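You operate a simulated robot arm through the tools that you are given. There is no shell and no other tool.

You run a simulated robot arm. Do the job below in one go: nothing can be reset, and whatever is moved stays where it is left.

TASK
Reset the blue board: lever to HOLD, peg out, slider to 0.
Fine: push carton four off the yellow lane toward the pink card, then stand the red peg on the lane. Set down upright: red peg.

It is judged by the outcome, as a careful person would: the job done as asked, and still so three seconds after it is handed in. It fails if anything else is knocked over, pushed out of place, dropped, spilled or broken.

THE ROBOT
A 7-joint arm with a two-finger gripper, fixed in place. Base frame: the origin is on the floor under the middle of its stand, x ahead of it, y to its left, z up. Lengths are in cm, angles in degrees, forces in N, time in s.
With the tool pointing down near the work surface it reaches from about 34 to 72 cm from the base axis. Its first joint turns from -66.0 to 66.0 degrees. Payload 2.45 kg.
The tool frame sits at the grasp point between the pads (the TCP): z along the fingers, y along the line on which they close. The tips reach 2.6 cm beyond it. The gripper opens to 9.6 cm; its body begins 6.9 cm behind the TCP.
Orientation is that of the tool frame in the base frame, as [roll, pitch, yaw] about the fixed x, y, z axes, in that order (R = Rz(yaw) Ry(pitch) Rx(roll)). With the fingers straight down and closing along the base's y, the tool's x points along the base's -x, its y along +y and its z along -z.

THE INTERFACE
- The arm moves only by the tool step_arm. Its argument "steps" is a list of rows, each a list of 7 numbers: the turn, a rotation vector about the tool's x, y, z in degrees, then the shift along the tool's x, y, z in m, then the opening, from 0 (shut) to 1 (fully open). In form: [[ax, ay, az, dx, dy, dz, jaw], ...]. A call has 1 to 20 rows; each row is the pose to reach, as a shift and turn from the pose commanded when the call began, along the tool's axes at that moment. Rows are played at 5 a second. More than 5 cm and 8.6 degrees between two rows, or a gripper value outside its range, and nothing of the call is played. Where a pose cannot be reached the arm comes as near as it can. A force on the tool above 40 N (or 10 N above the force at the start of the call, whichever is more), or a blocked arm, ends the call early, and 0.2 s more pass. Each finger travels about 5 cm/s and halts on what it meets, pressing with about 43 N; the grip force reading is that of the motor and also rises with nothing between the fingers. The clock runs only during rows and for 0.2 s after the last one: add rows that repeat a pose to give the fingers time. The reply holds the time, the measured pose of the TCP, the force on the tool along the base axes, the opening and the grip force, in the units named above and with some noise, with the torque about the TCP (base axes, N m) and any sound that the robot's microphone picked up.
- Cameras (640 x 400 px; columns grow to the right, rows downward): "scene" is fixed at [16.33, -39.06, 141.89]; the picture's right is [0.79, -0.61, 0.00], its down [-0.38, -0.49, -0.79] and it looks along [0.48, 0.62, -0.62] (base axes); focal length 319 px, centre (320, 200). "wrist" rides on the gripper at [8.2, 0.3, -9.8] in the tool frame; the picture's right is [-0.04, 1.00, 0.00], its down [-0.73, -0.03, -0.68] and it looks along [-0.68, -0.03, 0.73] (tool axes); focal length 256 px, centre (320, 200).
- grab_frame(camera): a new picture of that camera. The clock stands still meanwhile.
- pixel_to_xyz(camera, pixels): for up to 12 pixels [column, row] of the newest picture of that camera ("zoom" is the newest enlarged one), the place [x, y, z] in the base frame of the surface seen there, good to about 0.2 cm. The clock stands still meanwhile.
- inspect(camera, box): a new picture of the part [left, top, right, bottom] of that camera's present view, enlarged. The clock stands still meanwhile.
- finish_job(): hands the job in; it is judged then, once.

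Leave the gripper open and the arm clear of the work at the hand-in unless told otherwise.

The tools are called after "Request:" by a JSON object that holds its "fn" and its "kwargs". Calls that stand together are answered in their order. step_arm: Moves the arm, as the interface text tells. Its arguments: {"type":"object","properties":{"steps":{"type":"array","items":{"type":"array","items":{"type":"number"}}}},"required":["steps"]} The other tools are called the same way: grab_frame (camera) takes a picture; pixel_to_xyz (camera, pixels) gives the place of the surface under pixels of a picture; inspect (camera, box) takes an enlarged picture of a part of a camera's view; finish_job () hands the job in.

At the start:

```text
time: 0.0
ee_pos: [38.06, 8.03, 107.44]
tool_rot: [179.9, 0.0, 180.0]
force: [-0.3, 0.2, 0.8]
wrist_torque: [0.01, 0.0, 0.0]
grip_width: 9.61
grasp_force: 0.2
```

scene: 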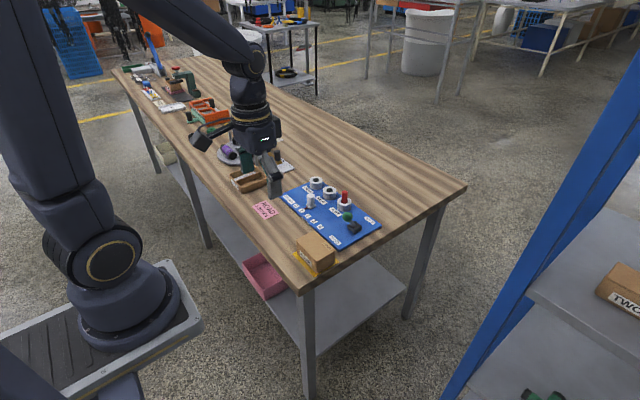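
wrist: 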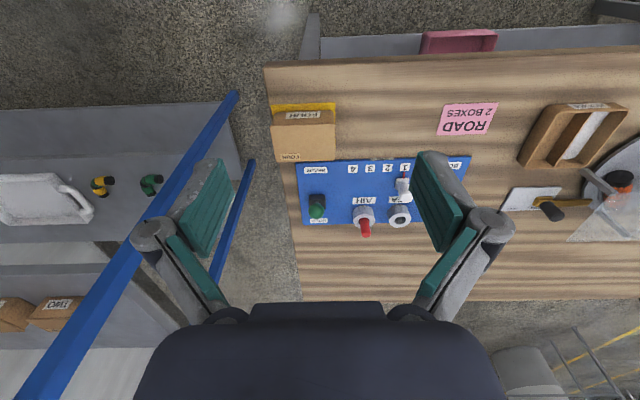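

I see a table with a blue board (lever, red peg, sockets, slider), a carton near the front corner on a yellow lane, and a pink card. First I'll zoom in on the board in both views.

Request:
{"fn": "inspect", "kwargs": {"camera": "scene", "box": [220, 160, 400, 280]}}

Request:
{"fn": "inspect", "kwargs": {"camera": "wrist", "box": [260, 80, 500, 230]}}

```text
3.33 times, centred on (310, 220) of scene
```

zoom: 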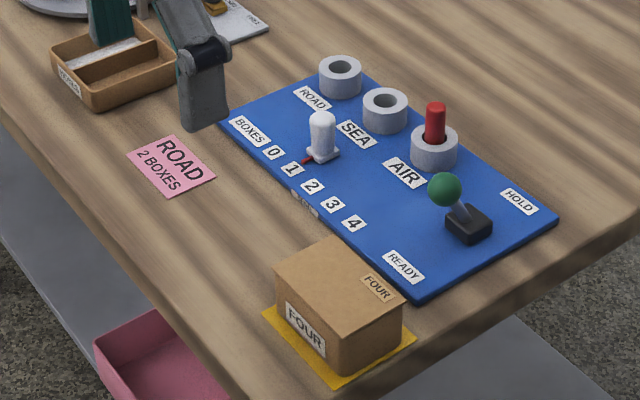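

```text
2.67 times, centred on (380, 155) of wrist
```

zoom: 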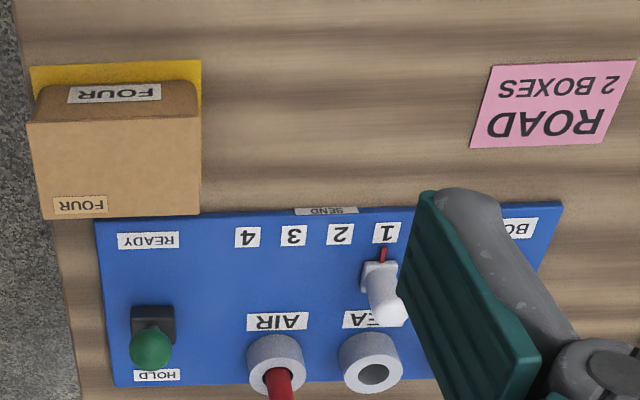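

The lever has a green knob, the red peg stands in the AIR socket, and the slider is near 1. I'll take a fresh scene zoom and measure key points.

Request:
{"fn": "inspect", "kwargs": {"camera": "scene", "box": [270, 170, 390, 245]}}

```text
5.33 times, centred on (330, 208) of scene
```

zoom: 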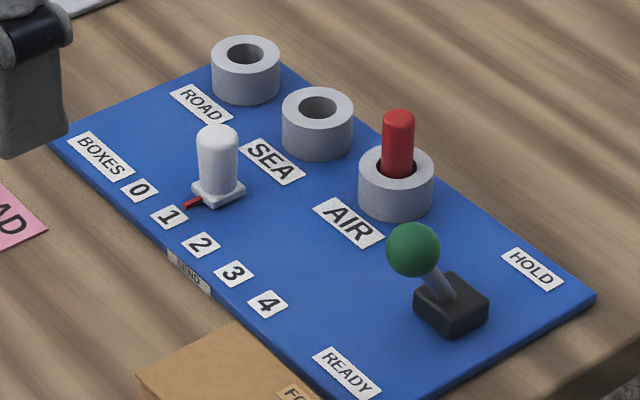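

Now measuring: knob (412,248), lever base top (452,285), READY (346,373), HOLD (532,268), peg top (398,115), AIR socket rim, slider knob top (217,130), slider plate (225,195), labels 0 (139,190), 1 (169,217), 4 (266,304).

Request:
{"fn": "pixel_to_xyz", "kwargs": {"camera": "zoom", "pixels": [[412, 248], [470, 298], [346, 373], [532, 268], [398, 115], [396, 200], [217, 132], [228, 196], [139, 190], [169, 217], [266, 304], [190, 203]]}}

Request:
{"fn": "pixel_to_xyz", "kwargs": {"camera": "zoom", "pixels": [[412, 222], [440, 280], [427, 168], [365, 168], [397, 170], [400, 150], [244, 40], [318, 92], [236, 140], [198, 185], [221, 207], [245, 190]]}}

```text
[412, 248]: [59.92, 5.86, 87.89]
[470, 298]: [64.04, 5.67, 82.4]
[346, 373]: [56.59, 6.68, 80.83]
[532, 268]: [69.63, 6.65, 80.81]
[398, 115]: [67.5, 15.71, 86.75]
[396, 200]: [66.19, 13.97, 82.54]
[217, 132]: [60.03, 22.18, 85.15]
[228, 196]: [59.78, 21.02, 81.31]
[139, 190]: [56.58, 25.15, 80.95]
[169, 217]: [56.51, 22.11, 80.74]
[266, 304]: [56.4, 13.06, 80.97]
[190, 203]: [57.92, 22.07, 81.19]
```

```text
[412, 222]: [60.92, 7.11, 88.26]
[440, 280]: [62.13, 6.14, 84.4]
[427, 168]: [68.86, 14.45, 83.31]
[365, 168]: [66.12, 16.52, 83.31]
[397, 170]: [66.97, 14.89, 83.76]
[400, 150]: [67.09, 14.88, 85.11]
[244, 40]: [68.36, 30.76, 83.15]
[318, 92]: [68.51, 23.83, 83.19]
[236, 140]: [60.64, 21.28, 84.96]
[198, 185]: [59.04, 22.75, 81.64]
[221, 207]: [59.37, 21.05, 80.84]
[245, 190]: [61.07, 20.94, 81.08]
```

The slider points at 1 (0 is 3 cm further toward +y), and the lever leans toward READY (−x). Next I'll zoom in on carton, lane and card.

Request:
{"fn": "inspect", "kwargs": {"camera": "scene", "box": [240, 190, 360, 290]}}

```text
4.00 times, centred on (300, 240) of scene
```

zoom: 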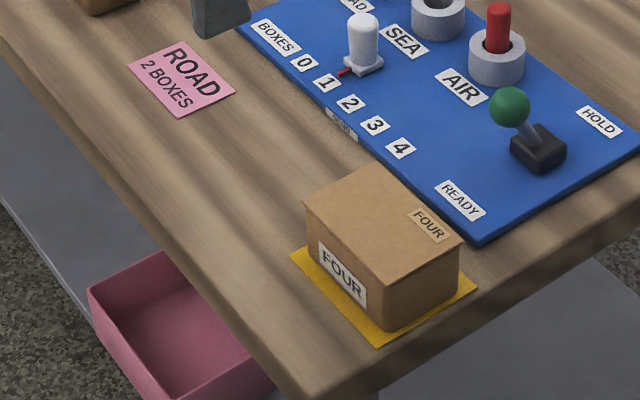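

Measuring the carton top corners, lane corners, board near edge, SEND tag and card corners.

Request:
{"fn": "pixel_to_xyz", "kwargs": {"camera": "zoom", "pixels": [[307, 205], [382, 167], [461, 240], [390, 283], [294, 257], [378, 342], [476, 287], [384, 330], [456, 290], [340, 122], [350, 140], [480, 243]]}}

Request:
{"fn": "pixel_to_xyz", "kwargs": {"camera": "zoom", "pixels": [[128, 67], [183, 42], [235, 92], [180, 117], [250, 60], [440, 220], [365, 155], [285, 375], [300, 398], [638, 150], [130, 230], [400, 340]]}}

```text
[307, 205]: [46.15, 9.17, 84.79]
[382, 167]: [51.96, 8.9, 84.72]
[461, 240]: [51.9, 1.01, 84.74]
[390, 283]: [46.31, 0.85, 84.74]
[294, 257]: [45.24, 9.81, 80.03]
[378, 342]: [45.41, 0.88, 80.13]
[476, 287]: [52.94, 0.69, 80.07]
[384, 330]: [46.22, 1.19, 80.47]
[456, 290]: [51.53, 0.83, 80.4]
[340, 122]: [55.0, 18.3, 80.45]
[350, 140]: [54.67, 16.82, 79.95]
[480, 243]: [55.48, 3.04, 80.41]
```

```text
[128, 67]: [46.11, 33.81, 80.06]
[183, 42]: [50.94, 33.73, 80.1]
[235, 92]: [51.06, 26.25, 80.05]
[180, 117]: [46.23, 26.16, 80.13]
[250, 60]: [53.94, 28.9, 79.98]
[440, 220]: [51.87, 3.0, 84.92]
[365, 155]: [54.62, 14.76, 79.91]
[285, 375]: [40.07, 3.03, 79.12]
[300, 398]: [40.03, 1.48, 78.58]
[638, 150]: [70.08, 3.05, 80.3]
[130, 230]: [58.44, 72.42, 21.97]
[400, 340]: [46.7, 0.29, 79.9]
```

Table top is z≈80. The carton covers x 46.2–52, y 0.9–9.1. The lane covers x 45.3–53, y 0.75–9.8. The pink card starts at y≈26.2, and SEND is on the board's near edge (x≈55, y≈17.5), so I must avoid it. Lever first: the knob centre is about (60.6, 6.6, 87), pivot x≈63.1. I'll close the fingers and move to about (55.5, 6.6, 96), on the READY side of the knob.

Request:
{"fn": "step_arm", "kwargs": {"steps": [[0, 0, 0, -0.04, -0.004, 0, 0], [0, 0, 0, -0.08, -0.008, 0, 0], [0, 0, 0, -0.12, -0.012, 0, 0], [0, 0, 0, -0.16, -0.014, 0, 0], [0, 0, 0, -0.174, -0.0143, 0.03, 0], [0, 0, 0, -0.174, -0.0143, 0.07, 0], [0, 0, 0, -0.174, -0.0143, 0.114, 0], [0, 0, 0, -0.174, -0.0143, 0.114, 0]]}}

```text
time: 1.8
ee_pos: [55.54, 6.53, 96.08]
tool_rot: [180.0, 0.0, 180.0]
force: [0.0, 0.0, 0.3]
wrist_torque: [-0.01, -0.02, -0.02]
grip_width: 0.02
grasp_force: 28.3
```

The arm is at (55.54, 6.53, 96.08) with fingers shut. I'll look from both cameras before descending.

Request:
{"fn": "grab_frame", "kwargs": {"camera": "wrist"}}

Request:
{"fn": "inspect", "kwargs": {"camera": "scene", "box": [240, 130, 400, 280]}}

```text
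taken
```

wrist: 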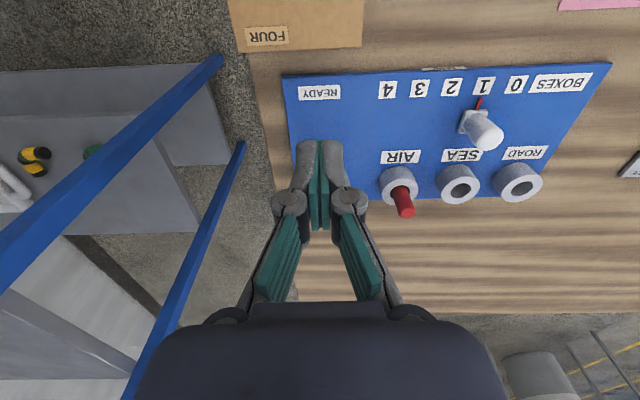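

```text
2.67 times, centred on (320, 205) of scene
```

zoom: 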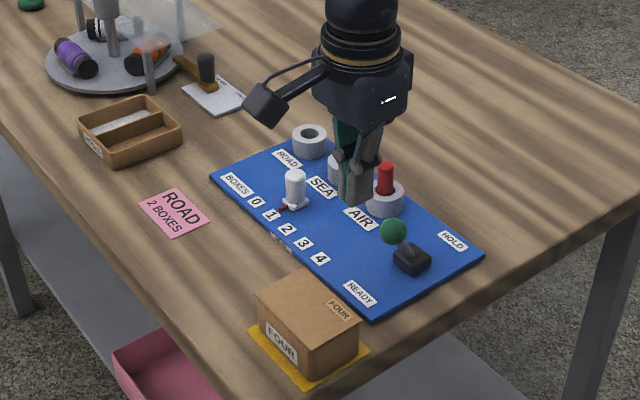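

The fingers are clear of everything below, with the knob ahead toward +x. Next I'll lower to TCP z≈88.2 on the READY side of the knob.

Request:
{"fn": "step_arm", "kwargs": {"steps": [[0, 0, 0, 0, 0.001, 0.04, 0], [0, 0, 0, 0, 0.001, 0.079, 0], [0, 0, 0, 0, 0.001, 0.079, 0]]}}

Request:
{"fn": "inspect", "kwargs": {"camera": "scene", "box": [290, 160, 390, 240]}}

```text
time: 2.6
ee_pos: [55.59, 6.87, 88.13]
tool_rot: [180.0, 0.0, 180.0]
force: [0.3, -0.1, 0.9]
wrist_torque: [0.0, 0.02, 0.0]
grip_width: 0.0
grasp_force: 28.6
```

```text
5.00 times, centred on (340, 200) of scene
```

zoom: 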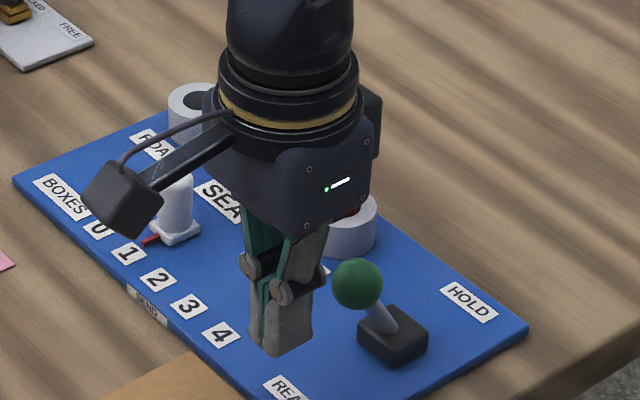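

The fingers stand just on the READY side of the green knob at the right height. Now I'll push slowly toward +x (HOLD), 0.5 cm per row, first about 5 cm.

Request:
{"fn": "step_arm", "kwargs": {"steps": [[0, 0, 0, -0.005, -0.001, 0, 0], [0, 0, 0, -0.01, -0.002, 0, 0], [0, 0, 0, -0.015, -0.002, 0, 0], [0, 0, 0, -0.02, -0.002, 0, 0], [0, 0, 0, -0.025, -0.002, 0, 0], [0, 0, 0, -0.03, -0.002, 0, 0], [0, 0, 0, -0.035, -0.002, 0, 0], [0, 0, 0, -0.04, -0.002, 0, 0], [0, 0, 0, -0.045, -0.002, 0, 0], [0, 0, 0, -0.05, -0.002, 0, 0]]}}

Request:
{"fn": "inspect", "kwargs": {"camera": "scene", "box": [290, 160, 390, 240]}}

```text
time: 4.8
ee_pos: [60.45, 6.53, 88.09]
tool_rot: [-180.0, 0.0, 179.9]
force: [-0.5, -0.4, -0.7]
wrist_torque: [-0.02, 0.0, 0.02]
grip_width: 0.0
grasp_force: 29.0
```

```text
5.00 times, centred on (340, 200) of scene
```

zoom: 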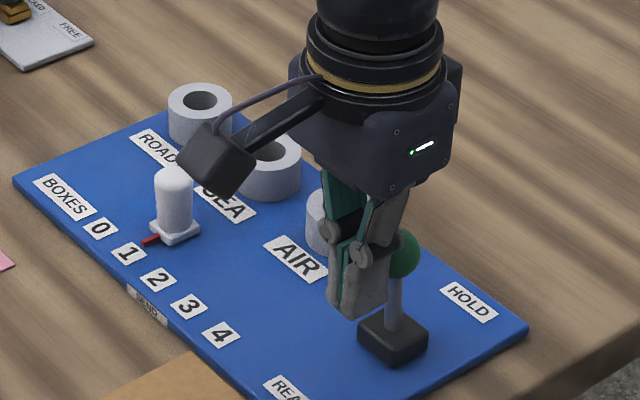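

The lever is now about upright and moves with little force. I'll keep pushing toward HOLD.

Request:
{"fn": "step_arm", "kwargs": {"steps": [[0, 0, 0, -0.005, 0, 0, 0], [0, 0, 0, -0.01, 0, 0, 0], [0, 0, 0, -0.015, 0, 0, 0], [0, 0, 0, -0.02, 0, 0, 0], [0, 0, 0, -0.025, 0, 0, 0]]}}

Request:
{"fn": "inspect", "kwargs": {"camera": "scene", "box": [290, 160, 390, 240]}}

```text
time: 6.0
ee_pos: [62.95, 6.54, 88.24]
tool_rot: [-180.0, -0.1, -179.9]
force: [-0.4, 0.3, 0.1]
wrist_torque: [0.03, -0.01, 0.01]
grip_width: 0.0
grasp_force: 28.2
```

```text
5.00 times, centred on (340, 200) of scene
```

zoom: 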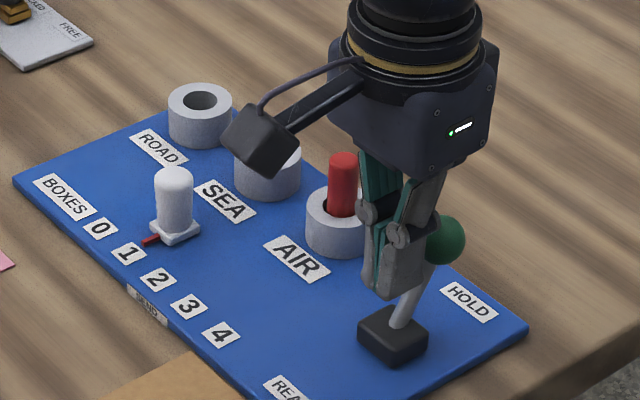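

The lever now leans toward HOLD. I'll measure the knob to compare its lean with the READY side.

Request:
{"fn": "pixel_to_xyz", "kwargs": {"camera": "zoom", "pixels": [[450, 240], [452, 222], [460, 240], [403, 310], [420, 285], [470, 302]]}}

```text
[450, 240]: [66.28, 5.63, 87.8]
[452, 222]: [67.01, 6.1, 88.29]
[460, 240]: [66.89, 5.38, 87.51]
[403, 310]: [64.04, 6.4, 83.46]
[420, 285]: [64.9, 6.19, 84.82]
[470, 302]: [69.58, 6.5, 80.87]
```

The knob centre is near x≈66.6, past the mirror of its READY position, with almost no force. I'll nudge a little further to feel for the stop.

Request:
{"fn": "step_arm", "kwargs": {"steps": [[0, 0, 0, -0.003, 0, 0, 0], [0, 0, 0, -0.006, 0, 0, 0], [0, 0, 0, -0.009, 0, 0, 0], [0, 0, 0, -0.012, 0, 0, 0]]}}

Request:
{"fn": "inspect", "kwargs": {"camera": "scene", "box": [290, 160, 390, 240]}}

```text
time: 7.0
ee_pos: [63.89, 6.48, 88.05]
tool_rot: [-180.0, -0.5, -179.9]
force: [-17.6, -0.1, 3.9]
wrist_torque: [-0.04, 0.21, 0.01]
grip_width: 0.63
grasp_force: 28.7
```

```text
5.00 times, centred on (340, 200) of scene
```

zoom: 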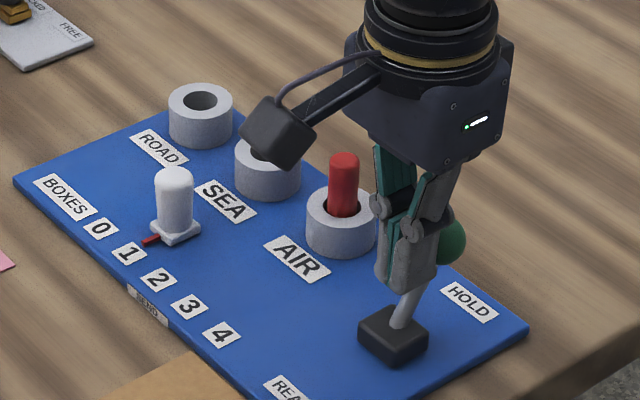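

It's blocked at 17.6 N and the knob did not move, so the lever is on its HOLD stop. I'll back off toward −x and rise.

Request:
{"fn": "step_arm", "kwargs": {"steps": [[0, 0, 0, 0.015, 0, 0, 0], [0, 0, 0, 0.035, 0, -0.01, 0], [0, 0, 0, 0.055, 0, -0.05, 0], [0, 0, 0, 0.085, -0.01, -0.09, 0], [0, 0, 0, 0.11, -0.03, -0.12, 0.2], [0, 0, 0, 0.13, -0.06, -0.14, 0.4]]}}

Request:
{"fn": "inspect", "kwargs": {"camera": "scene", "box": [260, 160, 400, 280]}}

```text
refused: row 4 steps farther than a row can; nothing moved
```

```text
3.33 times, centred on (330, 220) of scene
```

zoom: 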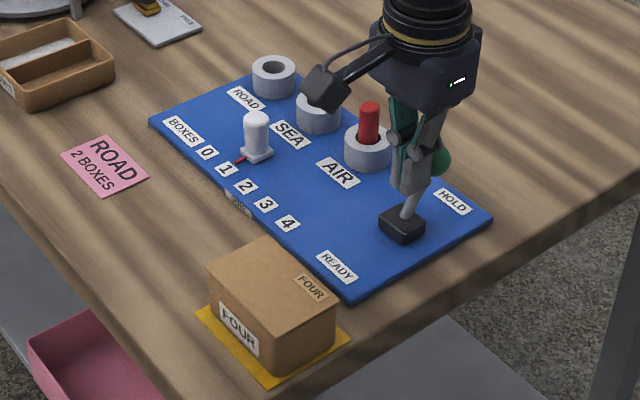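

That was refused because row 4 exceeded 5 cm. I'll repeat it with smaller rows.

Request:
{"fn": "step_arm", "kwargs": {"steps": [[0, 0, 0, 0.015, 0, 0, 0], [0, 0, 0, 0.035, 0, -0.01, 0], [0, 0, 0, 0.05, 0, -0.045, 0], [0, 0, 0, 0.07, -0.01, -0.08, 0], [0, 0, 0, 0.095, -0.03, -0.11, 0.2], [0, 0, 0, 0.12, -0.06, -0.12, 0.4], [0, 0, 0, 0.14, -0.1, -0.12, 0.4]]}}

Request:
{"fn": "inspect", "kwargs": {"camera": "scene", "box": [260, 160, 400, 280]}}

```text
time: 8.6
ee_pos: [50.2, -3.52, 100.28]
tool_rot: [180.0, -0.1, -180.0]
force: [0.6, -0.3, -0.2]
wrist_torque: [0.03, 0.02, 0.02]
grip_width: 3.86
grasp_force: 0.1
```

```text
3.33 times, centred on (330, 220) of scene
```

zoom: 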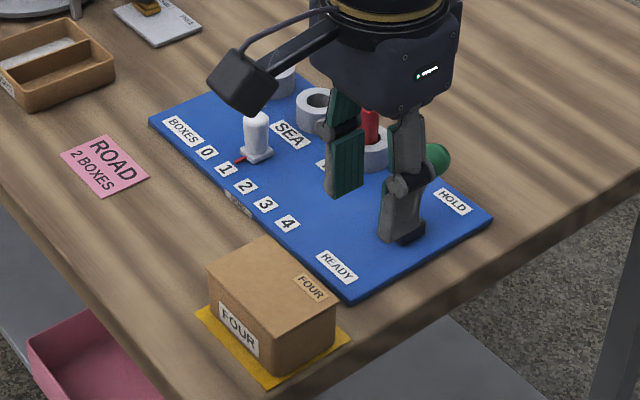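

The lever knob stays on the HOLD side. The carton's −y face is at y≈0.9. I'll turn the tool −90° about its z at this height so the two fingers spread along x for a stable two-point push, moving a bit further to −y.

Request:
{"fn": "step_arm", "kwargs": {"steps": [[0, 0, -8, 0.001, 0, 0, 0.4], [0, 0, -16, 0.002, -0.002, 0, 0.4], [0, 0, -24, 0.004, -0.004, 0, 0.4], [0, 0, -32, 0.006, -0.006, 0, 0.4], [0, 0, -40, 0.008, -0.008, 0, 0.4], [0, 0, -48, 0.01, -0.008, 0, 0.4], [0, 0, -56, 0.01, -0.008, 0, 0.4], [0, 0, -64, 0.01, -0.008, 0, 0.4], [0, 0, -72, 0.01, -0.008, 0, 0.4], [0, 0, -80, 0.01, -0.008, 0, 0.4], [0, 0, -86, 0.01, -0.008, 0, 0.4], [0, 0, -90, 0.01, -0.008, 0, 0.4], [0, 0, -90, 0.01, -0.008, 0, 0.4]]}}

Request:
{"fn": "grab_frame", "kwargs": {"camera": "wrist"}}

Request:
{"fn": "inspect", "kwargs": {"camera": "scene", "box": [240, 130, 420, 300]}}

```text
time: 11.4
ee_pos: [49.27, -4.34, 100.29]
tool_rot: [-180.0, 0.0, -89.9]
force: [-0.1, -1.1, 1.2]
wrist_torque: [0.01, -0.03, -0.02]
grip_width: 3.85
grasp_force: 0.1
```

```text
taken
```

wrist: 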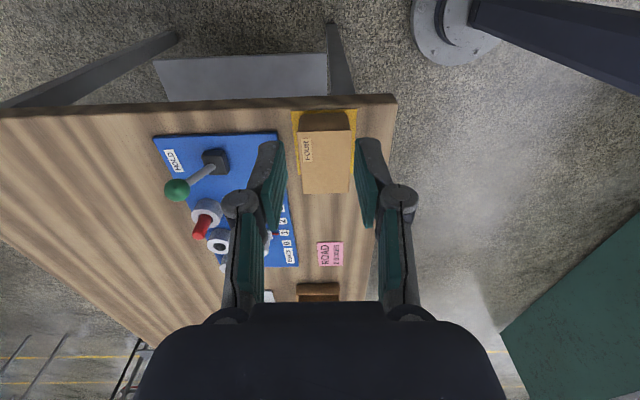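

```text
2.35 times, centred on (330, 215) of scene
```

zoom: 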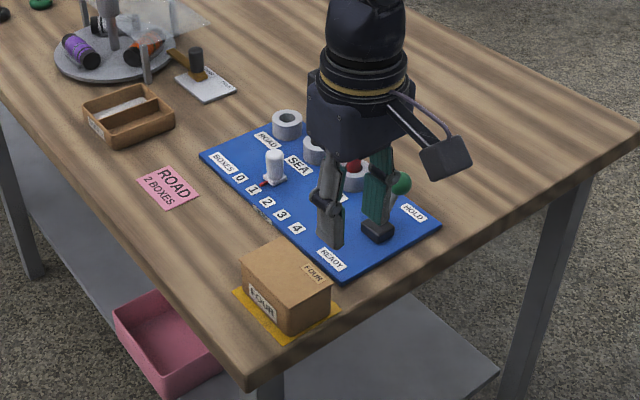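

The fingers now spread along x with y=−4.3, behind the carton's −y face. I'll check the table edge and carton face in the wrist view at pixels (395,100), (326,128), (300,190), (350,190), (394,240).

Request:
{"fn": "pixel_to_xyz", "kwargs": {"camera": "wrist", "pixels": [[390, 104], [310, 104], [326, 120], [305, 185], [348, 185], [304, 135], [350, 135], [356, 115], [296, 115]]}}

```text
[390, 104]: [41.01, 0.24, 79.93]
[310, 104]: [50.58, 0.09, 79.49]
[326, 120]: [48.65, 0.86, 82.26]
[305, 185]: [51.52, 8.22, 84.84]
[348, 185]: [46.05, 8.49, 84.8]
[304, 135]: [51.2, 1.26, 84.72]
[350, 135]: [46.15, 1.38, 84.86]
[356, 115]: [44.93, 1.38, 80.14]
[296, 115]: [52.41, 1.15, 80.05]
```

The table edge is at y≈0.1, so the carton face (y≈0.9) almost touches it. Descending at y=−4.3 is off the table, and I'll keep the tips above z=80. I'll lower to TCP z≈83.5 (tips at 80.9) with the gap set to about 3.4 cm.

Request:
{"fn": "step_arm", "kwargs": {"steps": [[0, 0, 0, 0, 0.002, 0.045, 0.35], [0, 0, 0, 0, 0.002, 0.09, 0.35], [0, 0, 0, 0, 0.002, 0.13, 0.35], [0, 0, 0, 0, 0.002, 0.155, 0.35], [0, 0, 0, 0, 0.002, 0.168, 0.35], [0, 0, 0, 0, 0.002, 0.168, 0.35]]}}

Request:
{"fn": "inspect", "kwargs": {"camera": "scene", "box": [240, 180, 400, 310]}}

Request:
{"fn": "grab_frame", "kwargs": {"camera": "wrist"}}

```text
time: 12.8
ee_pos: [49.12, -4.42, 83.35]
tool_rot: [179.9, 0.0, -90.0]
force: [-0.4, 0.4, 0.2]
wrist_torque: [0.04, -0.02, -0.03]
grip_width: 3.37
grasp_force: 0.1
```

```text
3.08 times, centred on (320, 245) of scene
```

zoom: 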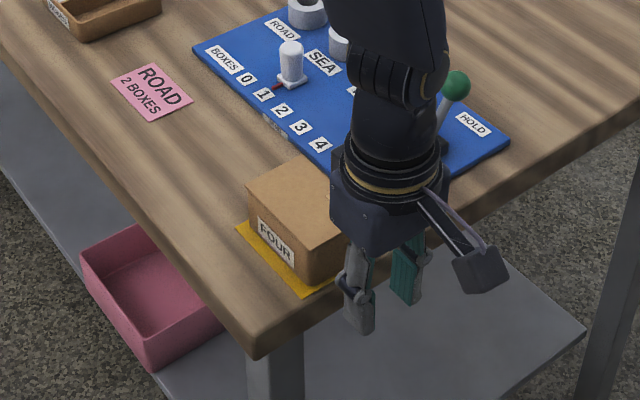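

```text
taken
```

wrist: 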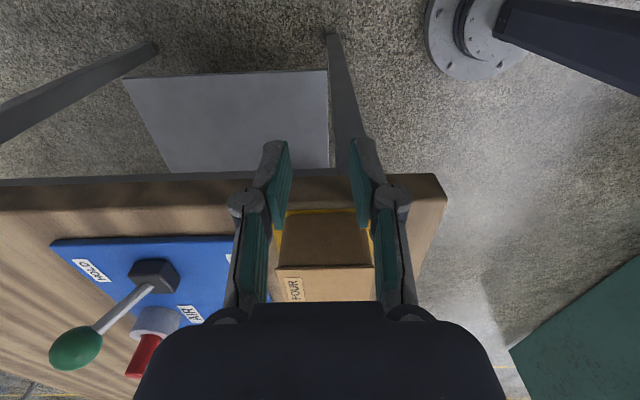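

The fingers straddle the face of the carton evenly. Now I'll advance toward +y slowly (tool −x) to make contact and push about 2 cm first.

Request:
{"fn": "step_arm", "kwargs": {"steps": [[0, 0, 0, -0.015, 0, 0, 0.35], [0, 0, 0, -0.027, 0, 0, 0.35], [0, 0, 0, -0.034, 0, 0, 0.35], [0, 0, 0, -0.039, 0, 0, 0.35], [0, 0, 0, -0.044, 0, 0, 0.35], [0, 0, 0, -0.049, 0, 0, 0.35], [0, 0, 0, -0.054, 0, 0, 0.35], [0, 0, 0, -0.059, 0, 0, 0.35], [0, 0, 0, -0.064, 0, 0, 0.35], [0, 0, 0, -0.069, 0, 0, 0.35]]}}

Request:
{"fn": "inspect", "kwargs": {"camera": "scene", "box": [240, 180, 400, 310]}}

Request:
{"fn": "grab_frame", "kwargs": {"camera": "wrist"}}

```text
time: 15.0
ee_pos: [49.07, 2.63, 83.43]
tool_rot: [-180.0, 0.0, -90.0]
force: [-1.0, -1.1, 0.1]
wrist_torque: [0.0, 0.01, -0.01]
grip_width: 3.37
grasp_force: 0.0
```

```text
3.08 times, centred on (320, 245) of scene
```

zoom: 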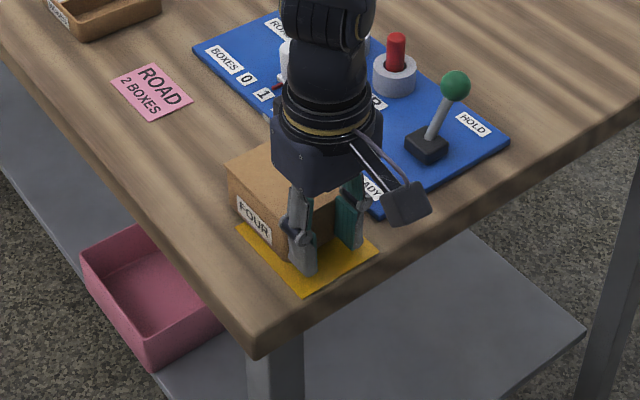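

```text
taken
```

wrist: 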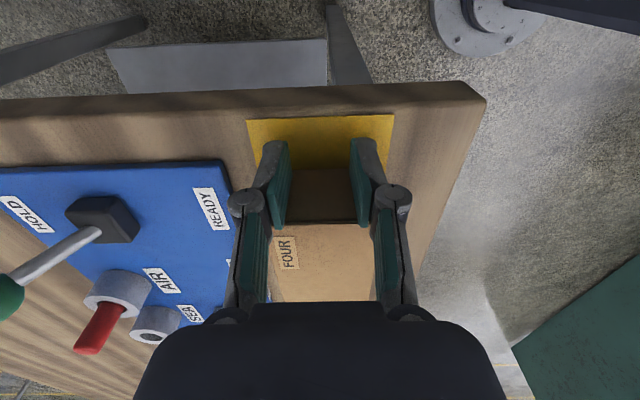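

The carton is sliding straight, with the lane appearing behind it. I'll check the face's place at wrist pixel (320,200) and lane edges (250,120), (390,120).

Request:
{"fn": "pixel_to_xyz", "kwargs": {"camera": "wrist", "pixels": [[320, 200], [300, 210], [345, 210], [320, 222], [250, 122], [390, 118], [320, 190], [296, 226], [350, 226]]}}

```text
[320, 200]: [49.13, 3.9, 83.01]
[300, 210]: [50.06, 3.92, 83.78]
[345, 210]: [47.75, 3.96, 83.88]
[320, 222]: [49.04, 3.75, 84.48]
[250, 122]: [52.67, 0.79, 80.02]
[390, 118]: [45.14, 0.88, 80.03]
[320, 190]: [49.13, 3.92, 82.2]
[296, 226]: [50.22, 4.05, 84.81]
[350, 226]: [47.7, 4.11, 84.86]
```

The face is at y≈3.95 with the TCP at 2.63 (offset 1.3). The lane ends at y≈9.8, so I'll push 7.7 cm more, putting the face at about 11.6, well clear of both lane and card.

Request:
{"fn": "step_arm", "kwargs": {"steps": [[0, 0, 0, -0.005, 0, 0, 0.35], [0, 0, 0, -0.011, 0, 0, 0.35], [0, 0, 0, -0.017, 0, 0, 0.35], [0, 0, 0, -0.023, 0, 0, 0.35], [0, 0, 0, -0.029, 0, 0, 0.35], [0, 0, 0, -0.035, 0, 0, 0.35], [0, 0, 0, -0.041, 0, 0, 0.35], [0, 0, 0, -0.047, 0, 0, 0.35], [0, 0, 0, -0.053, 0, 0, 0.35], [0, 0, 0, -0.059, 0, 0, 0.35], [0, 0, 0, -0.065, 0, 0, 0.35], [0, 0, 0, -0.07, 0, 0, 0.35], [0, 0, 0, -0.074, 0, 0, 0.35], [0, 0, 0, -0.077, 0, 0, 0.35], [0, 0, 0, -0.077, 0, 0, 0.35]]}}

Request:
{"fn": "inspect", "kwargs": {"camera": "scene", "box": [240, 180, 400, 310]}}

Request:
{"fn": "grab_frame", "kwargs": {"camera": "wrist"}}

```text
time: 18.2
ee_pos: [49.02, 10.39, 83.27]
tool_rot: [180.0, 0.0, -90.0]
force: [-0.7, -0.4, 0.3]
wrist_torque: [0.0, 0.0, -0.04]
grip_width: 3.38
grasp_force: 0.0
```

```text
3.08 times, centred on (320, 245) of scene
```

zoom: 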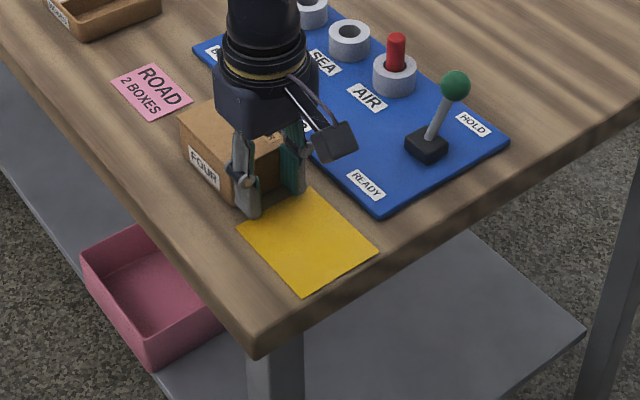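

```text
taken
```

wrist: 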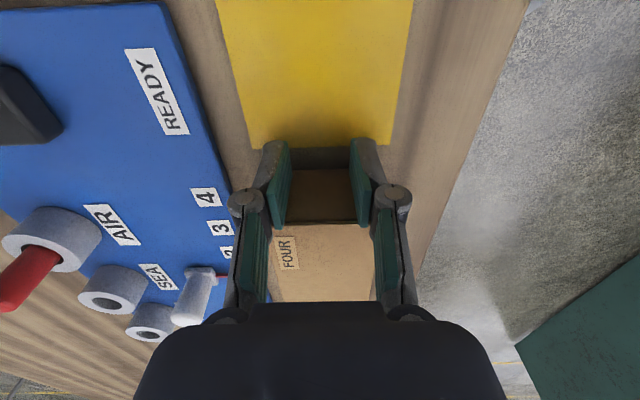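

The carton is fully off the lane and straight. I'll back off 2.5 cm toward −y, then rise to z≈100.

Request:
{"fn": "step_arm", "kwargs": {"steps": [[0, 0, 0, 0.01, 0, 0, 0.35], [0, 0, 0, 0.025, 0, 0, 0.35], [0, 0, 0, 0.03, 0, -0.03, 0.35], [0, 0, 0, 0.03, 0, -0.075, 0.4], [0, 0, 0, 0.03, 0, -0.12, 0.4], [0, 0, 0, 0.03, 0, -0.165, 0.4]]}}

Request:
{"fn": "inspect", "kwargs": {"camera": "scene", "box": [240, 180, 400, 310]}}

```text
time: 19.6
ee_pos: [48.98, 7.2, 99.88]
tool_rot: [179.8, 0.0, -89.9]
force: [-0.5, -0.1, -0.8]
wrist_torque: [-0.01, -0.01, 0.01]
grip_width: 3.82
grasp_force: 0.0
```

```text
3.08 times, centred on (320, 245) of scene
```

zoom: 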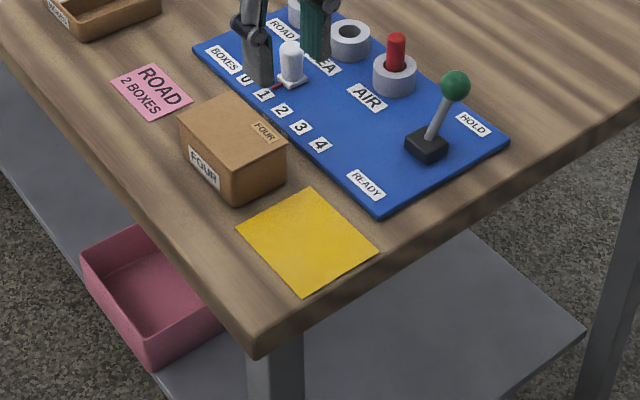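

The carton is clear, the lane is empty and the lever is at HOLD. Now I'll zoom closely on the red peg in its AIR socket to locate it.

Request:
{"fn": "inspect", "kwargs": {"camera": "scene", "box": [325, 180, 375, 215]}}

```text
11.43 times, centred on (350, 198) of scene
```

zoom: 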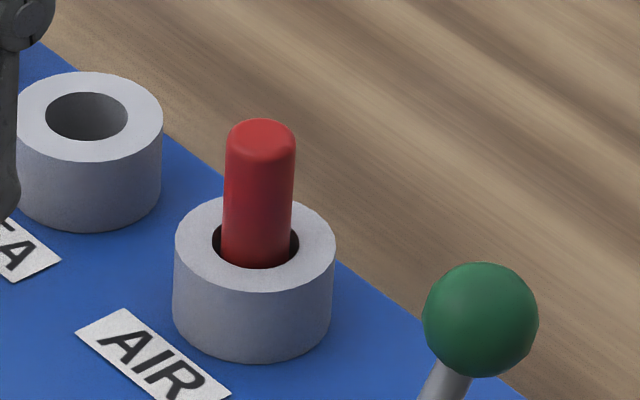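

Request:
{"fn": "pixel_to_xyz", "kwargs": {"camera": "zoom", "pixels": [[261, 135], [261, 150], [257, 200], [257, 240], [255, 272], [180, 245], [330, 245], [255, 202], [255, 288], [225, 180], [292, 180], [261, 122]]}}

```text
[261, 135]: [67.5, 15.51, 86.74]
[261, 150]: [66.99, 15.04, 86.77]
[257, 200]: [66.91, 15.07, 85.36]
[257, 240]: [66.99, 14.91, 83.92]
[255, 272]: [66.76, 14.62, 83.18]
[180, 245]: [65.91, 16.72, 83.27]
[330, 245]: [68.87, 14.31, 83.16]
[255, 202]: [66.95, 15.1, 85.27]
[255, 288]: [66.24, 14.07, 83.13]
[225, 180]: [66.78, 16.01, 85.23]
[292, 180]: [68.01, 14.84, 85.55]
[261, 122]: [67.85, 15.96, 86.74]
```

The peg axis is about (67.45, 15.45), top z≈86.8, diameter about 1.7, with the socket rim at z≈83.2. I'll move above it at z≈100.

Request:
{"fn": "step_arm", "kwargs": {"steps": [[0, 0, 0, -0.0165, -0.037, 0, 0.45], [0, 0, 0, -0.033, -0.074, 0, 0.45], [0, 0, 0, -0.05, -0.111, 0, 0.45], [0, 0, 0, -0.0665, -0.148, 0, 0.45], [0, 0, 0, -0.0825, -0.1847, 0, 0.45], [0, 0, 0, -0.0825, -0.1847, 0.03, 0.45], [0, 0, 0, -0.0825, -0.1847, 0.06, 0.45], [0, 0, 0, -0.0825, -0.1847, 0.06, 0.45]]}}

Request:
{"fn": "grab_frame", "kwargs": {"camera": "wrist"}}

Request:
{"fn": "inspect", "kwargs": {"camera": "scene", "box": [290, 140, 410, 230]}}

```text
time: 21.4
ee_pos: [67.37, 15.52, 93.76]
tool_rot: [180.0, -0.1, -90.0]
force: [-0.2, 0.9, 0.0]
wrist_torque: [0.01, -0.02, -0.04]
grip_width: 4.31
grasp_force: 0.0
```

```text
taken
```

wrist: 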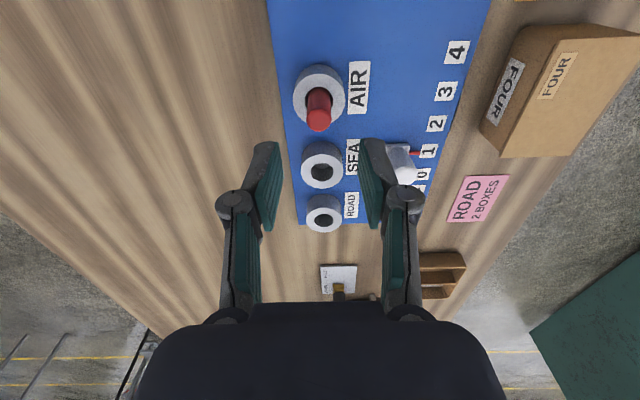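

```text
4.44 times, centred on (350, 185) of scene
```

zoom: 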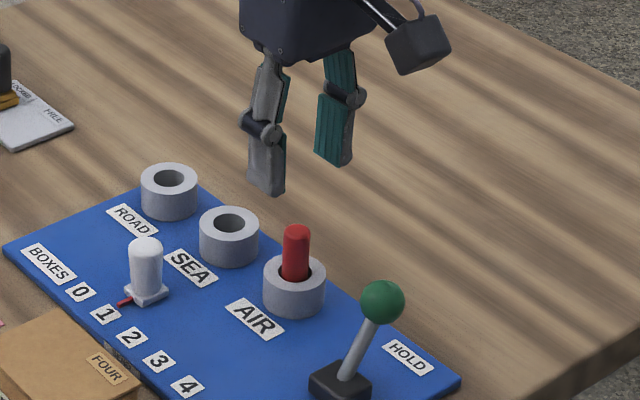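

The peg is centred between the fingers in the wrist view. I'll measure the peg top at pixels (319,122), (308,118), (330,118).

Request:
{"fn": "pixel_to_xyz", "kwargs": {"camera": "wrist", "pixels": [[319, 122], [319, 114], [309, 118], [329, 118], [319, 100], [296, 95], [343, 95], [319, 68]]}}

```text
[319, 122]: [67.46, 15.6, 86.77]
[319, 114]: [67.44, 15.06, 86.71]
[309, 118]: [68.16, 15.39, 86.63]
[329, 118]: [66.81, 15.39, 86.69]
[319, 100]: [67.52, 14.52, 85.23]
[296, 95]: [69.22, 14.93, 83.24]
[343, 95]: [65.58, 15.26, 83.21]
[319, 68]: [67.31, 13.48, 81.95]
```

The peg centre is about (67.47, 15.42), matching the TCP within 0.1 cm. I'll descend to z≈86.1 (tips at 83.5, just above the rim) with open fingers.

Request:
{"fn": "step_arm", "kwargs": {"steps": [[0, 0, 0, 0.0005, -0.001, 0.03, 0.45], [0, 0, 0, 0.0005, -0.001, 0.055, 0.45], [0, 0, 0, 0.0005, -0.001, 0.07, 0.45], [0, 0, 0, 0.0005, -0.001, 0.0765, 0.45], [0, 0, 0, 0.0005, -0.001, 0.0765, 0.45]]}}

Request:
{"fn": "inspect", "kwargs": {"camera": "scene", "box": [300, 150, 400, 225]}}

Request:
{"fn": "grab_frame", "kwargs": {"camera": "wrist"}}

```text
time: 22.6
ee_pos: [67.68, 15.47, 86.2]
tool_rot: [180.0, -0.1, -90.1]
force: [-0.1, -0.4, 0.1]
wrist_torque: [0.0, -0.01, 0.0]
grip_width: 4.33
grasp_force: 0.1
```

```text
5.33 times, centred on (350, 188) of scene
```

zoom: 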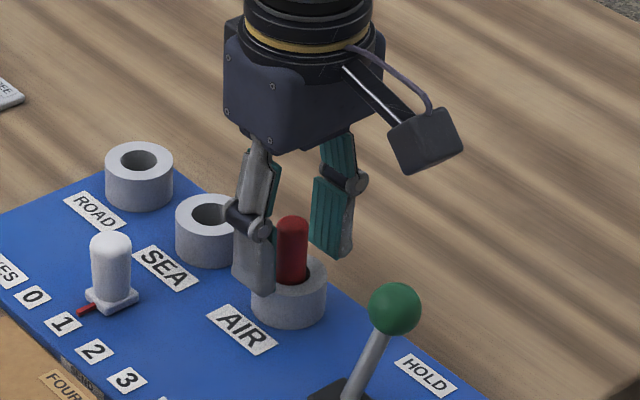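

```text
taken
```

wrist: 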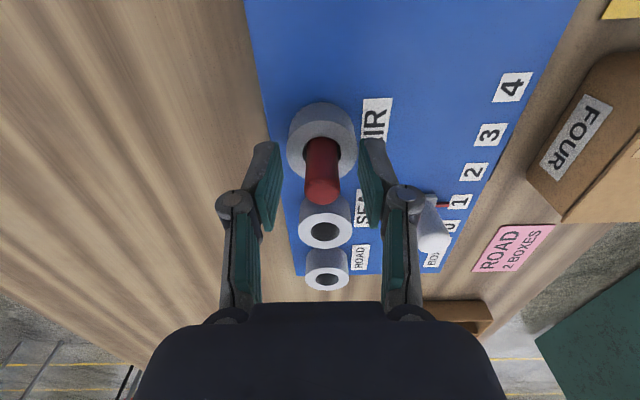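

The peg is between the pads. I'll close on it.

Request:
{"fn": "step_arm", "kwargs": {"steps": [[0, 0, 0, 0, 0, 0, 0.25], [0, 0, 0, 0, 0, 0, 0.1], [0, 0, 0, 0, 0, 0, 0], [0, 0, 0, 0, 0, 0, 0], [0, 0, 0, 0, 0, 0, 0]]}}

```text
time: 23.8
ee_pos: [67.56, 15.45, 86.24]
tool_rot: [-180.0, 0.1, -90.0]
force: [0.1, 0.1, 0.4]
wrist_torque: [-0.02, -0.01, -0.01]
grip_width: 1.56
grasp_force: 41.2
```

The peg is held at 1.56 cm width with low side force. Now I'll pull straight up slowly, 8 cm.

Request:
{"fn": "step_arm", "kwargs": {"steps": [[0, 0, 0, 0, 0, -0.005, 0], [0, 0, 0, 0, 0, -0.01, 0], [0, 0, 0, 0, 0, -0.018, 0], [0, 0, 0, 0, 0, -0.028, 0], [0, 0, 0, 0, 0, -0.04, 0], [0, 0, 0, 0, 0, -0.06, 0], [0, 0, 0, 0, 0, -0.08, 0], [0, 0, 0, 0, 0, -0.08, 0]]}}

Request:
{"fn": "inspect", "kwargs": {"camera": "scene", "box": [300, 130, 400, 225]}}

Request:
{"fn": "grab_frame", "kwargs": {"camera": "wrist"}}

```text
time: 25.6
ee_pos: [67.63, 15.53, 94.2]
tool_rot: [-179.9, 0.0, -90.0]
force: [0.0, 0.4, 1.3]
wrist_torque: [0.03, 0.01, 0.03]
grip_width: 1.56
grasp_force: 42.0
```

```text
4.21 times, centred on (350, 178) of scene
```

zoom: 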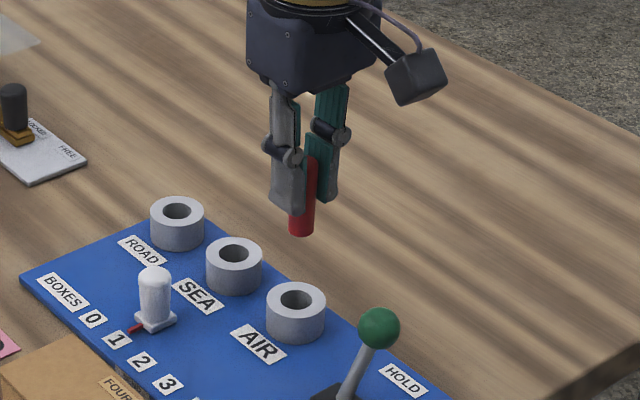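

```text
taken
```

wrist: 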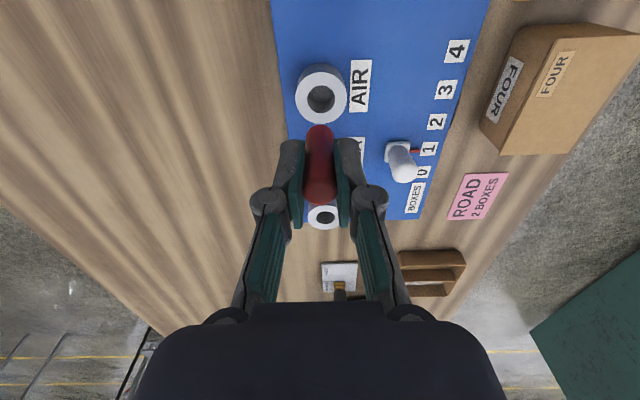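

The peg is out. I'll zoom in closely to see its bottom end and any tilt.

Request:
{"fn": "inspect", "kwargs": {"camera": "scene", "box": [355, 155, 390, 195]}}

```text
10.00 times, centred on (372, 175) of scene
```

zoom: 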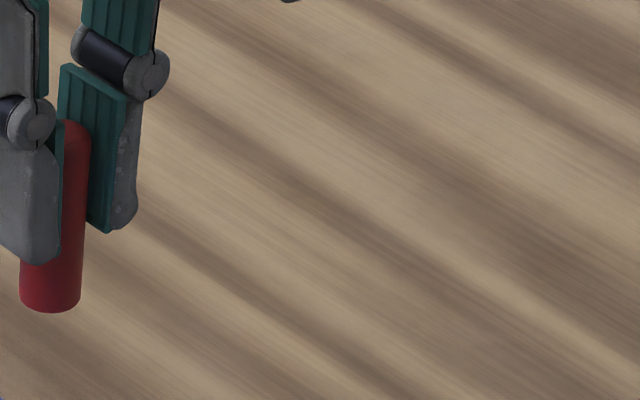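

Request:
{"fn": "inspect", "kwargs": {"camera": "scene", "box": [345, 160, 395, 195]}}

```text
11.43 times, centred on (370, 178) of scene
```

zoom: 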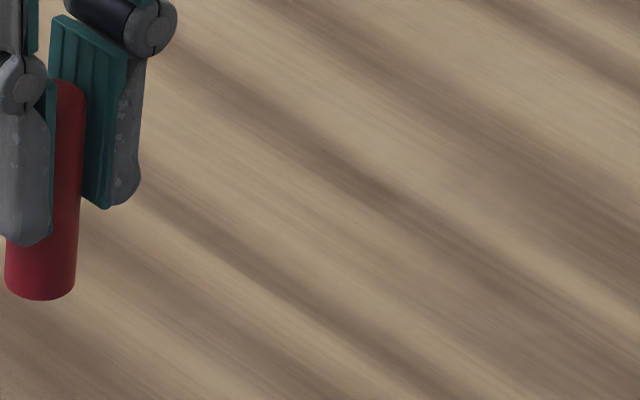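

Request:
{"fn": "pixel_to_xyz", "kwargs": {"camera": "zoom", "pixels": [[42, 294], [42, 285], [8, 280], [74, 280], [62, 230], [66, 180], [68, 100], [70, 86], [60, 260], [30, 240]]}}

Request:
{"fn": "pixel_to_xyz", "kwargs": {"camera": "wrist", "pixels": [[319, 128], [310, 130], [330, 130], [319, 150], [319, 170], [319, 185], [319, 200]]}}

```text
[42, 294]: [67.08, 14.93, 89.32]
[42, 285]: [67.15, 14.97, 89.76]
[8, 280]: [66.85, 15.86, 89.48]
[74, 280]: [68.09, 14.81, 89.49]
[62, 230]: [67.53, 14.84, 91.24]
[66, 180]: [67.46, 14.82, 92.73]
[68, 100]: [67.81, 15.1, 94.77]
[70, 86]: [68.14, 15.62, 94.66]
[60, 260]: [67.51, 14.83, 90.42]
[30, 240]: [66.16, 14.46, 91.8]
```

```text
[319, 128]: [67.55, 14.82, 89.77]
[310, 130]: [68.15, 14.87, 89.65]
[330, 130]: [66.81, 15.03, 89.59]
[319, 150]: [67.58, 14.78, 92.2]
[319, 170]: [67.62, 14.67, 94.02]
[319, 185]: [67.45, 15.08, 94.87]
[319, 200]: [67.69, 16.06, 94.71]
```

The peg is nearly upright. Its bottom is about 5.0 below the TCP and it's 5.6 long. I'll carry it at z≈97 over to the lane centre (49.1, 5.3).

Request:
{"fn": "step_arm", "kwargs": {"steps": [[0, 0, 0, 0, 0, -0.015, 0], [0, 0, 0, 0, 0, -0.03, 0], [0, 0, 0, 0.012, 0.022, -0.03, 0], [0, 0, 0, 0.028, 0.05, -0.03, 0], [0, 0, 0, 0.044, 0.08, -0.03, 0], [0, 0, 0, 0.06, 0.11, -0.03, 0], [0, 0, 0, 0.076, 0.138, -0.03, 0], [0, 0, 0, 0.09, 0.164, -0.03, 0], [0, 0, 0, 0.099, 0.18, -0.03, 0], [0, 0, 0, 0.102, 0.185, -0.03, 0], [0, 0, 0, 0.102, 0.185, 0, 0], [0, 0, 0, 0.102, 0.185, 0.03, 0], [0, 0, 0, 0.102, 0.185, 0.055, 0], [0, 0, 0, 0.102, 0.185, 0.07, 0], [0, 0, 0, 0.102, 0.185, 0.07, 0]]}}

Request:
{"fn": "inspect", "kwargs": {"camera": "scene", "box": [250, 180, 370, 290]}}

Request:
{"fn": "grab_frame", "kwargs": {"camera": "wrist"}}

```text
time: 28.8
ee_pos: [49.11, 5.19, 87.27]
tool_rot: [-180.0, 0.0, -90.0]
force: [-1.0, 0.0, -0.3]
wrist_torque: [0.01, 0.0, 0.01]
grip_width: 1.54
grasp_force: 41.4
```

```text
3.64 times, centred on (310, 235) of scene
```

zoom: 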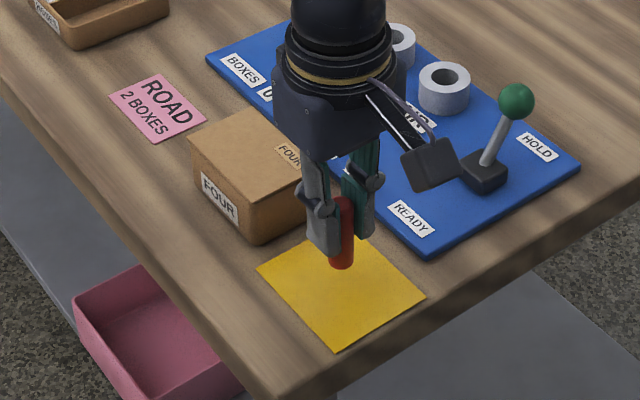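

```text
taken
```

wrist: 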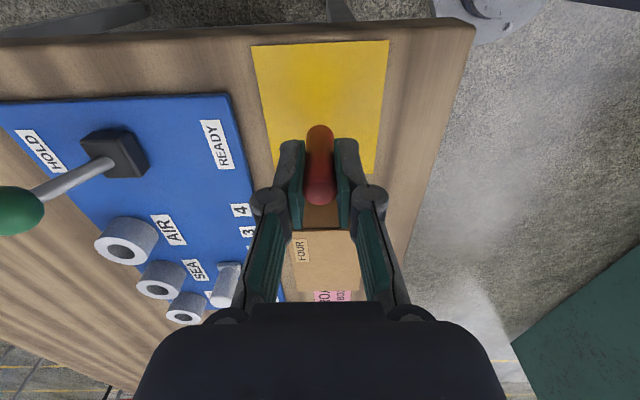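

The peg hangs over the lane centre. I'll measure its bottom at zoom pixels (341,268), (341,255), and in the wrist view (319,128).

Request:
{"fn": "pixel_to_xyz", "kwargs": {"camera": "zoom", "pixels": [[341, 266], [341, 262], [345, 230], [346, 205], [341, 275], [300, 310]]}}

Request:
{"fn": "pixel_to_xyz", "kwargs": {"camera": "wrist", "pixels": [[319, 126], [319, 130], [319, 150], [319, 175], [319, 118], [319, 195]]}}

```text
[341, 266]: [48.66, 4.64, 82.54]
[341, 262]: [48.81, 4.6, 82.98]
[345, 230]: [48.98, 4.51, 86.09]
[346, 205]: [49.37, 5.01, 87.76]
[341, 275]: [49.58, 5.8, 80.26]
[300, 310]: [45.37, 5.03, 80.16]
```

```text
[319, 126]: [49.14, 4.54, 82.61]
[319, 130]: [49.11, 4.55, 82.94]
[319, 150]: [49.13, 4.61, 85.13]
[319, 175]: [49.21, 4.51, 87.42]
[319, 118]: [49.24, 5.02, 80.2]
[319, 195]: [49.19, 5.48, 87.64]
```

The bottom is at about z=82.3. I'll lower 1.6 cm, then feel for contact in 1 mm steps.

Request:
{"fn": "step_arm", "kwargs": {"steps": [[0, 0, 0, 0, 0, 0.006, 0], [0, 0, 0, 0, 0, 0.012, 0], [0, 0, 0, 0, 0, 0.016, 0], [0, 0, 0, 0, 0, 0.018, 0], [0, 0, 0, 0, 0, 0.018, 0]]}}

Request:
{"fn": "step_arm", "kwargs": {"steps": [[0, 0, 0, 0, 0, 0.001, 0], [0, 0, 0, 0, 0, 0.001, 0]]}}

Request:
{"fn": "step_arm", "kwargs": {"steps": [[0, 0, 0, 0, 0, 0.001, 0], [0, 0, 0, 0, 0, 0.001, 0]]}}

```text
time: 30.0
ee_pos: [49.12, 5.33, 85.49]
tool_rot: [-180.0, -0.1, -90.0]
force: [0.3, 0.4, 0.4]
wrist_torque: [-0.03, -0.01, -0.03]
grip_width: 1.56
grasp_force: 41.3
```

```text
time: 30.6
ee_pos: [49.2, 5.22, 85.28]
tool_rot: [-180.0, -0.1, -90.0]
force: [0.0, -0.5, -0.6]
wrist_torque: [-0.01, -0.05, 0.02]
grip_width: 1.55
grasp_force: 40.9
```

```text
time: 31.2
ee_pos: [49.13, 5.21, 85.24]
tool_rot: [179.9, -0.1, -90.0]
force: [0.7, 0.2, -0.3]
wrist_torque: [0.01, 0.03, -0.03]
grip_width: 1.55
grasp_force: 41.2
```

No contact yet (z force about 0). I'll keep going in 0.7 mm steps and check visually.

Request:
{"fn": "step_arm", "kwargs": {"steps": [[0, 0, 0, 0, 0, 0.0007, 0], [0, 0, 0, 0, 0, 0.0007, 0]]}}

Request:
{"fn": "inspect", "kwargs": {"camera": "scene", "box": [295, 220, 365, 275]}}

```text
time: 31.8
ee_pos: [49.06, 5.24, 85.17]
tool_rot: [-180.0, 0.0, -90.0]
force: [0.1, 0.0, -1.0]
wrist_torque: [0.02, 0.03, 0.0]
grip_width: 1.56
grasp_force: 41.6
```

```text
7.27 times, centred on (330, 248) of scene
```

zoom: 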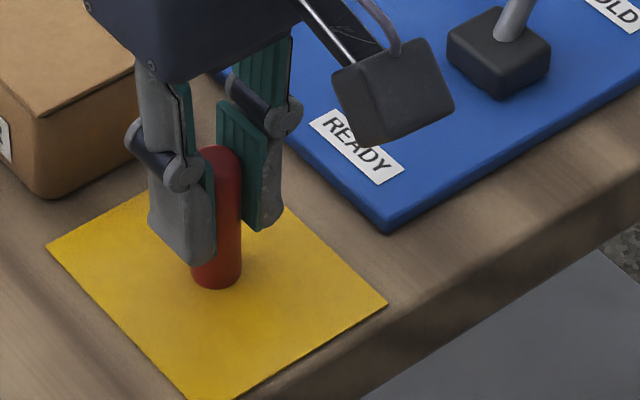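

Request:
{"fn": "step_arm", "kwargs": {"steps": [[0, 0, 0, 0, 0, 0.0007, 0], [0, 0, 0, 0, 0, 0.0007, 0]]}}

Request:
{"fn": "step_arm", "kwargs": {"steps": [[0, 0, 0, 0, 0, 0.0007, 0], [0, 0, 0, 0, 0, 0.0007, 0]]}}

Request:
{"fn": "pixel_to_xyz", "kwargs": {"camera": "zoom", "pixels": [[216, 286], [216, 283], [216, 278], [216, 293]]}}

```text
time: 32.4
ee_pos: [49.18, 5.34, 85.07]
tool_rot: [-179.9, 0.0, -90.0]
force: [-0.3, -0.6, 0.1]
wrist_torque: [0.03, 0.0, -0.01]
grip_width: 1.56
grasp_force: 41.1
```

```text
time: 33.0
ee_pos: [49.15, 5.31, 85.02]
tool_rot: [-180.0, 0.0, -90.2]
force: [-0.7, -0.6, 3.3]
wrist_torque: [-0.04, 0.04, 0.0]
grip_width: 1.58
grasp_force: 41.4
```

```text
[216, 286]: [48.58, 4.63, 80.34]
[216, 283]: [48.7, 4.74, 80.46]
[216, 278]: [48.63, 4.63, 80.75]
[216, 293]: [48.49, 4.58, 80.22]
```

The z force rose to 3.3 N, which is first contact with the lane. I'll take one more 0.4 mm step to confirm.

Request:
{"fn": "step_arm", "kwargs": {"steps": [[0, 0, 0, 0, 0, 0.0004, 0], [0, 0, 0, 0, 0, 0.0004, 0]]}}

```text
time: 33.6
ee_pos: [49.34, 5.27, 85.06]
tool_rot: [-179.9, 0.0, -89.9]
force: [-0.6, -0.5, 9.7]
wrist_torque: [-0.01, 0.11, 0.0]
grip_width: 1.56
grasp_force: 41.2
```

The peg is firmly on the lane (9.7 N). I'll ease up 0.4 mm and open slowly to about 4.3 cm.

Request:
{"fn": "step_arm", "kwargs": {"steps": [[0, 0, 0, 0, 0, -0.0004, 0], [0, 0, 0, 0, 0, -0.0004, 0.16], [0, 0, 0, 0, 0, -0.0004, 0.2], [0, 0, 0, 0, 0, -0.0004, 0.25], [0, 0, 0, 0, 0, -0.0004, 0.32], [0, 0, 0, 0, 0, -0.0004, 0.4], [0, 0, 0, 0, 0, -0.0004, 0.45], [0, 0, 0, 0, 0, -0.0004, 0.45]]}}

Request:
{"fn": "inspect", "kwargs": {"camera": "scene", "box": [295, 220, 365, 275]}}

Request:
{"fn": "grab_frame", "kwargs": {"camera": "wrist"}}

```text
time: 35.4
ee_pos: [49.18, 5.33, 85.04]
tool_rot: [180.0, 0.0, -90.0]
force: [1.3, -0.2, -0.7]
wrist_torque: [0.03, 0.03, -0.01]
grip_width: 4.33
grasp_force: 0.1
```

```text
7.27 times, centred on (330, 248) of scene
```

zoom: 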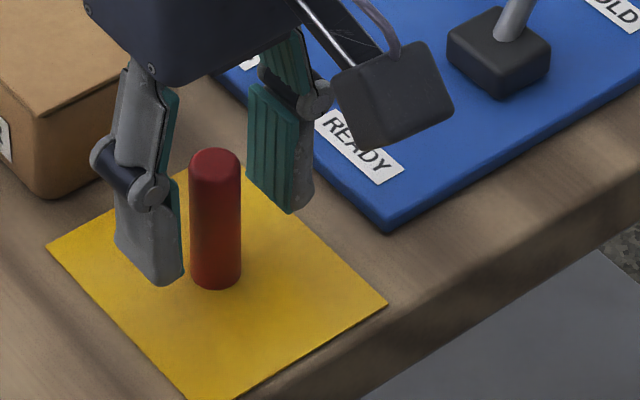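

```text
taken
```

wrist: 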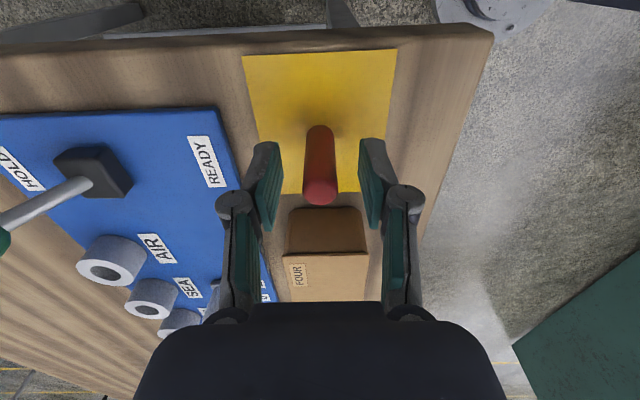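

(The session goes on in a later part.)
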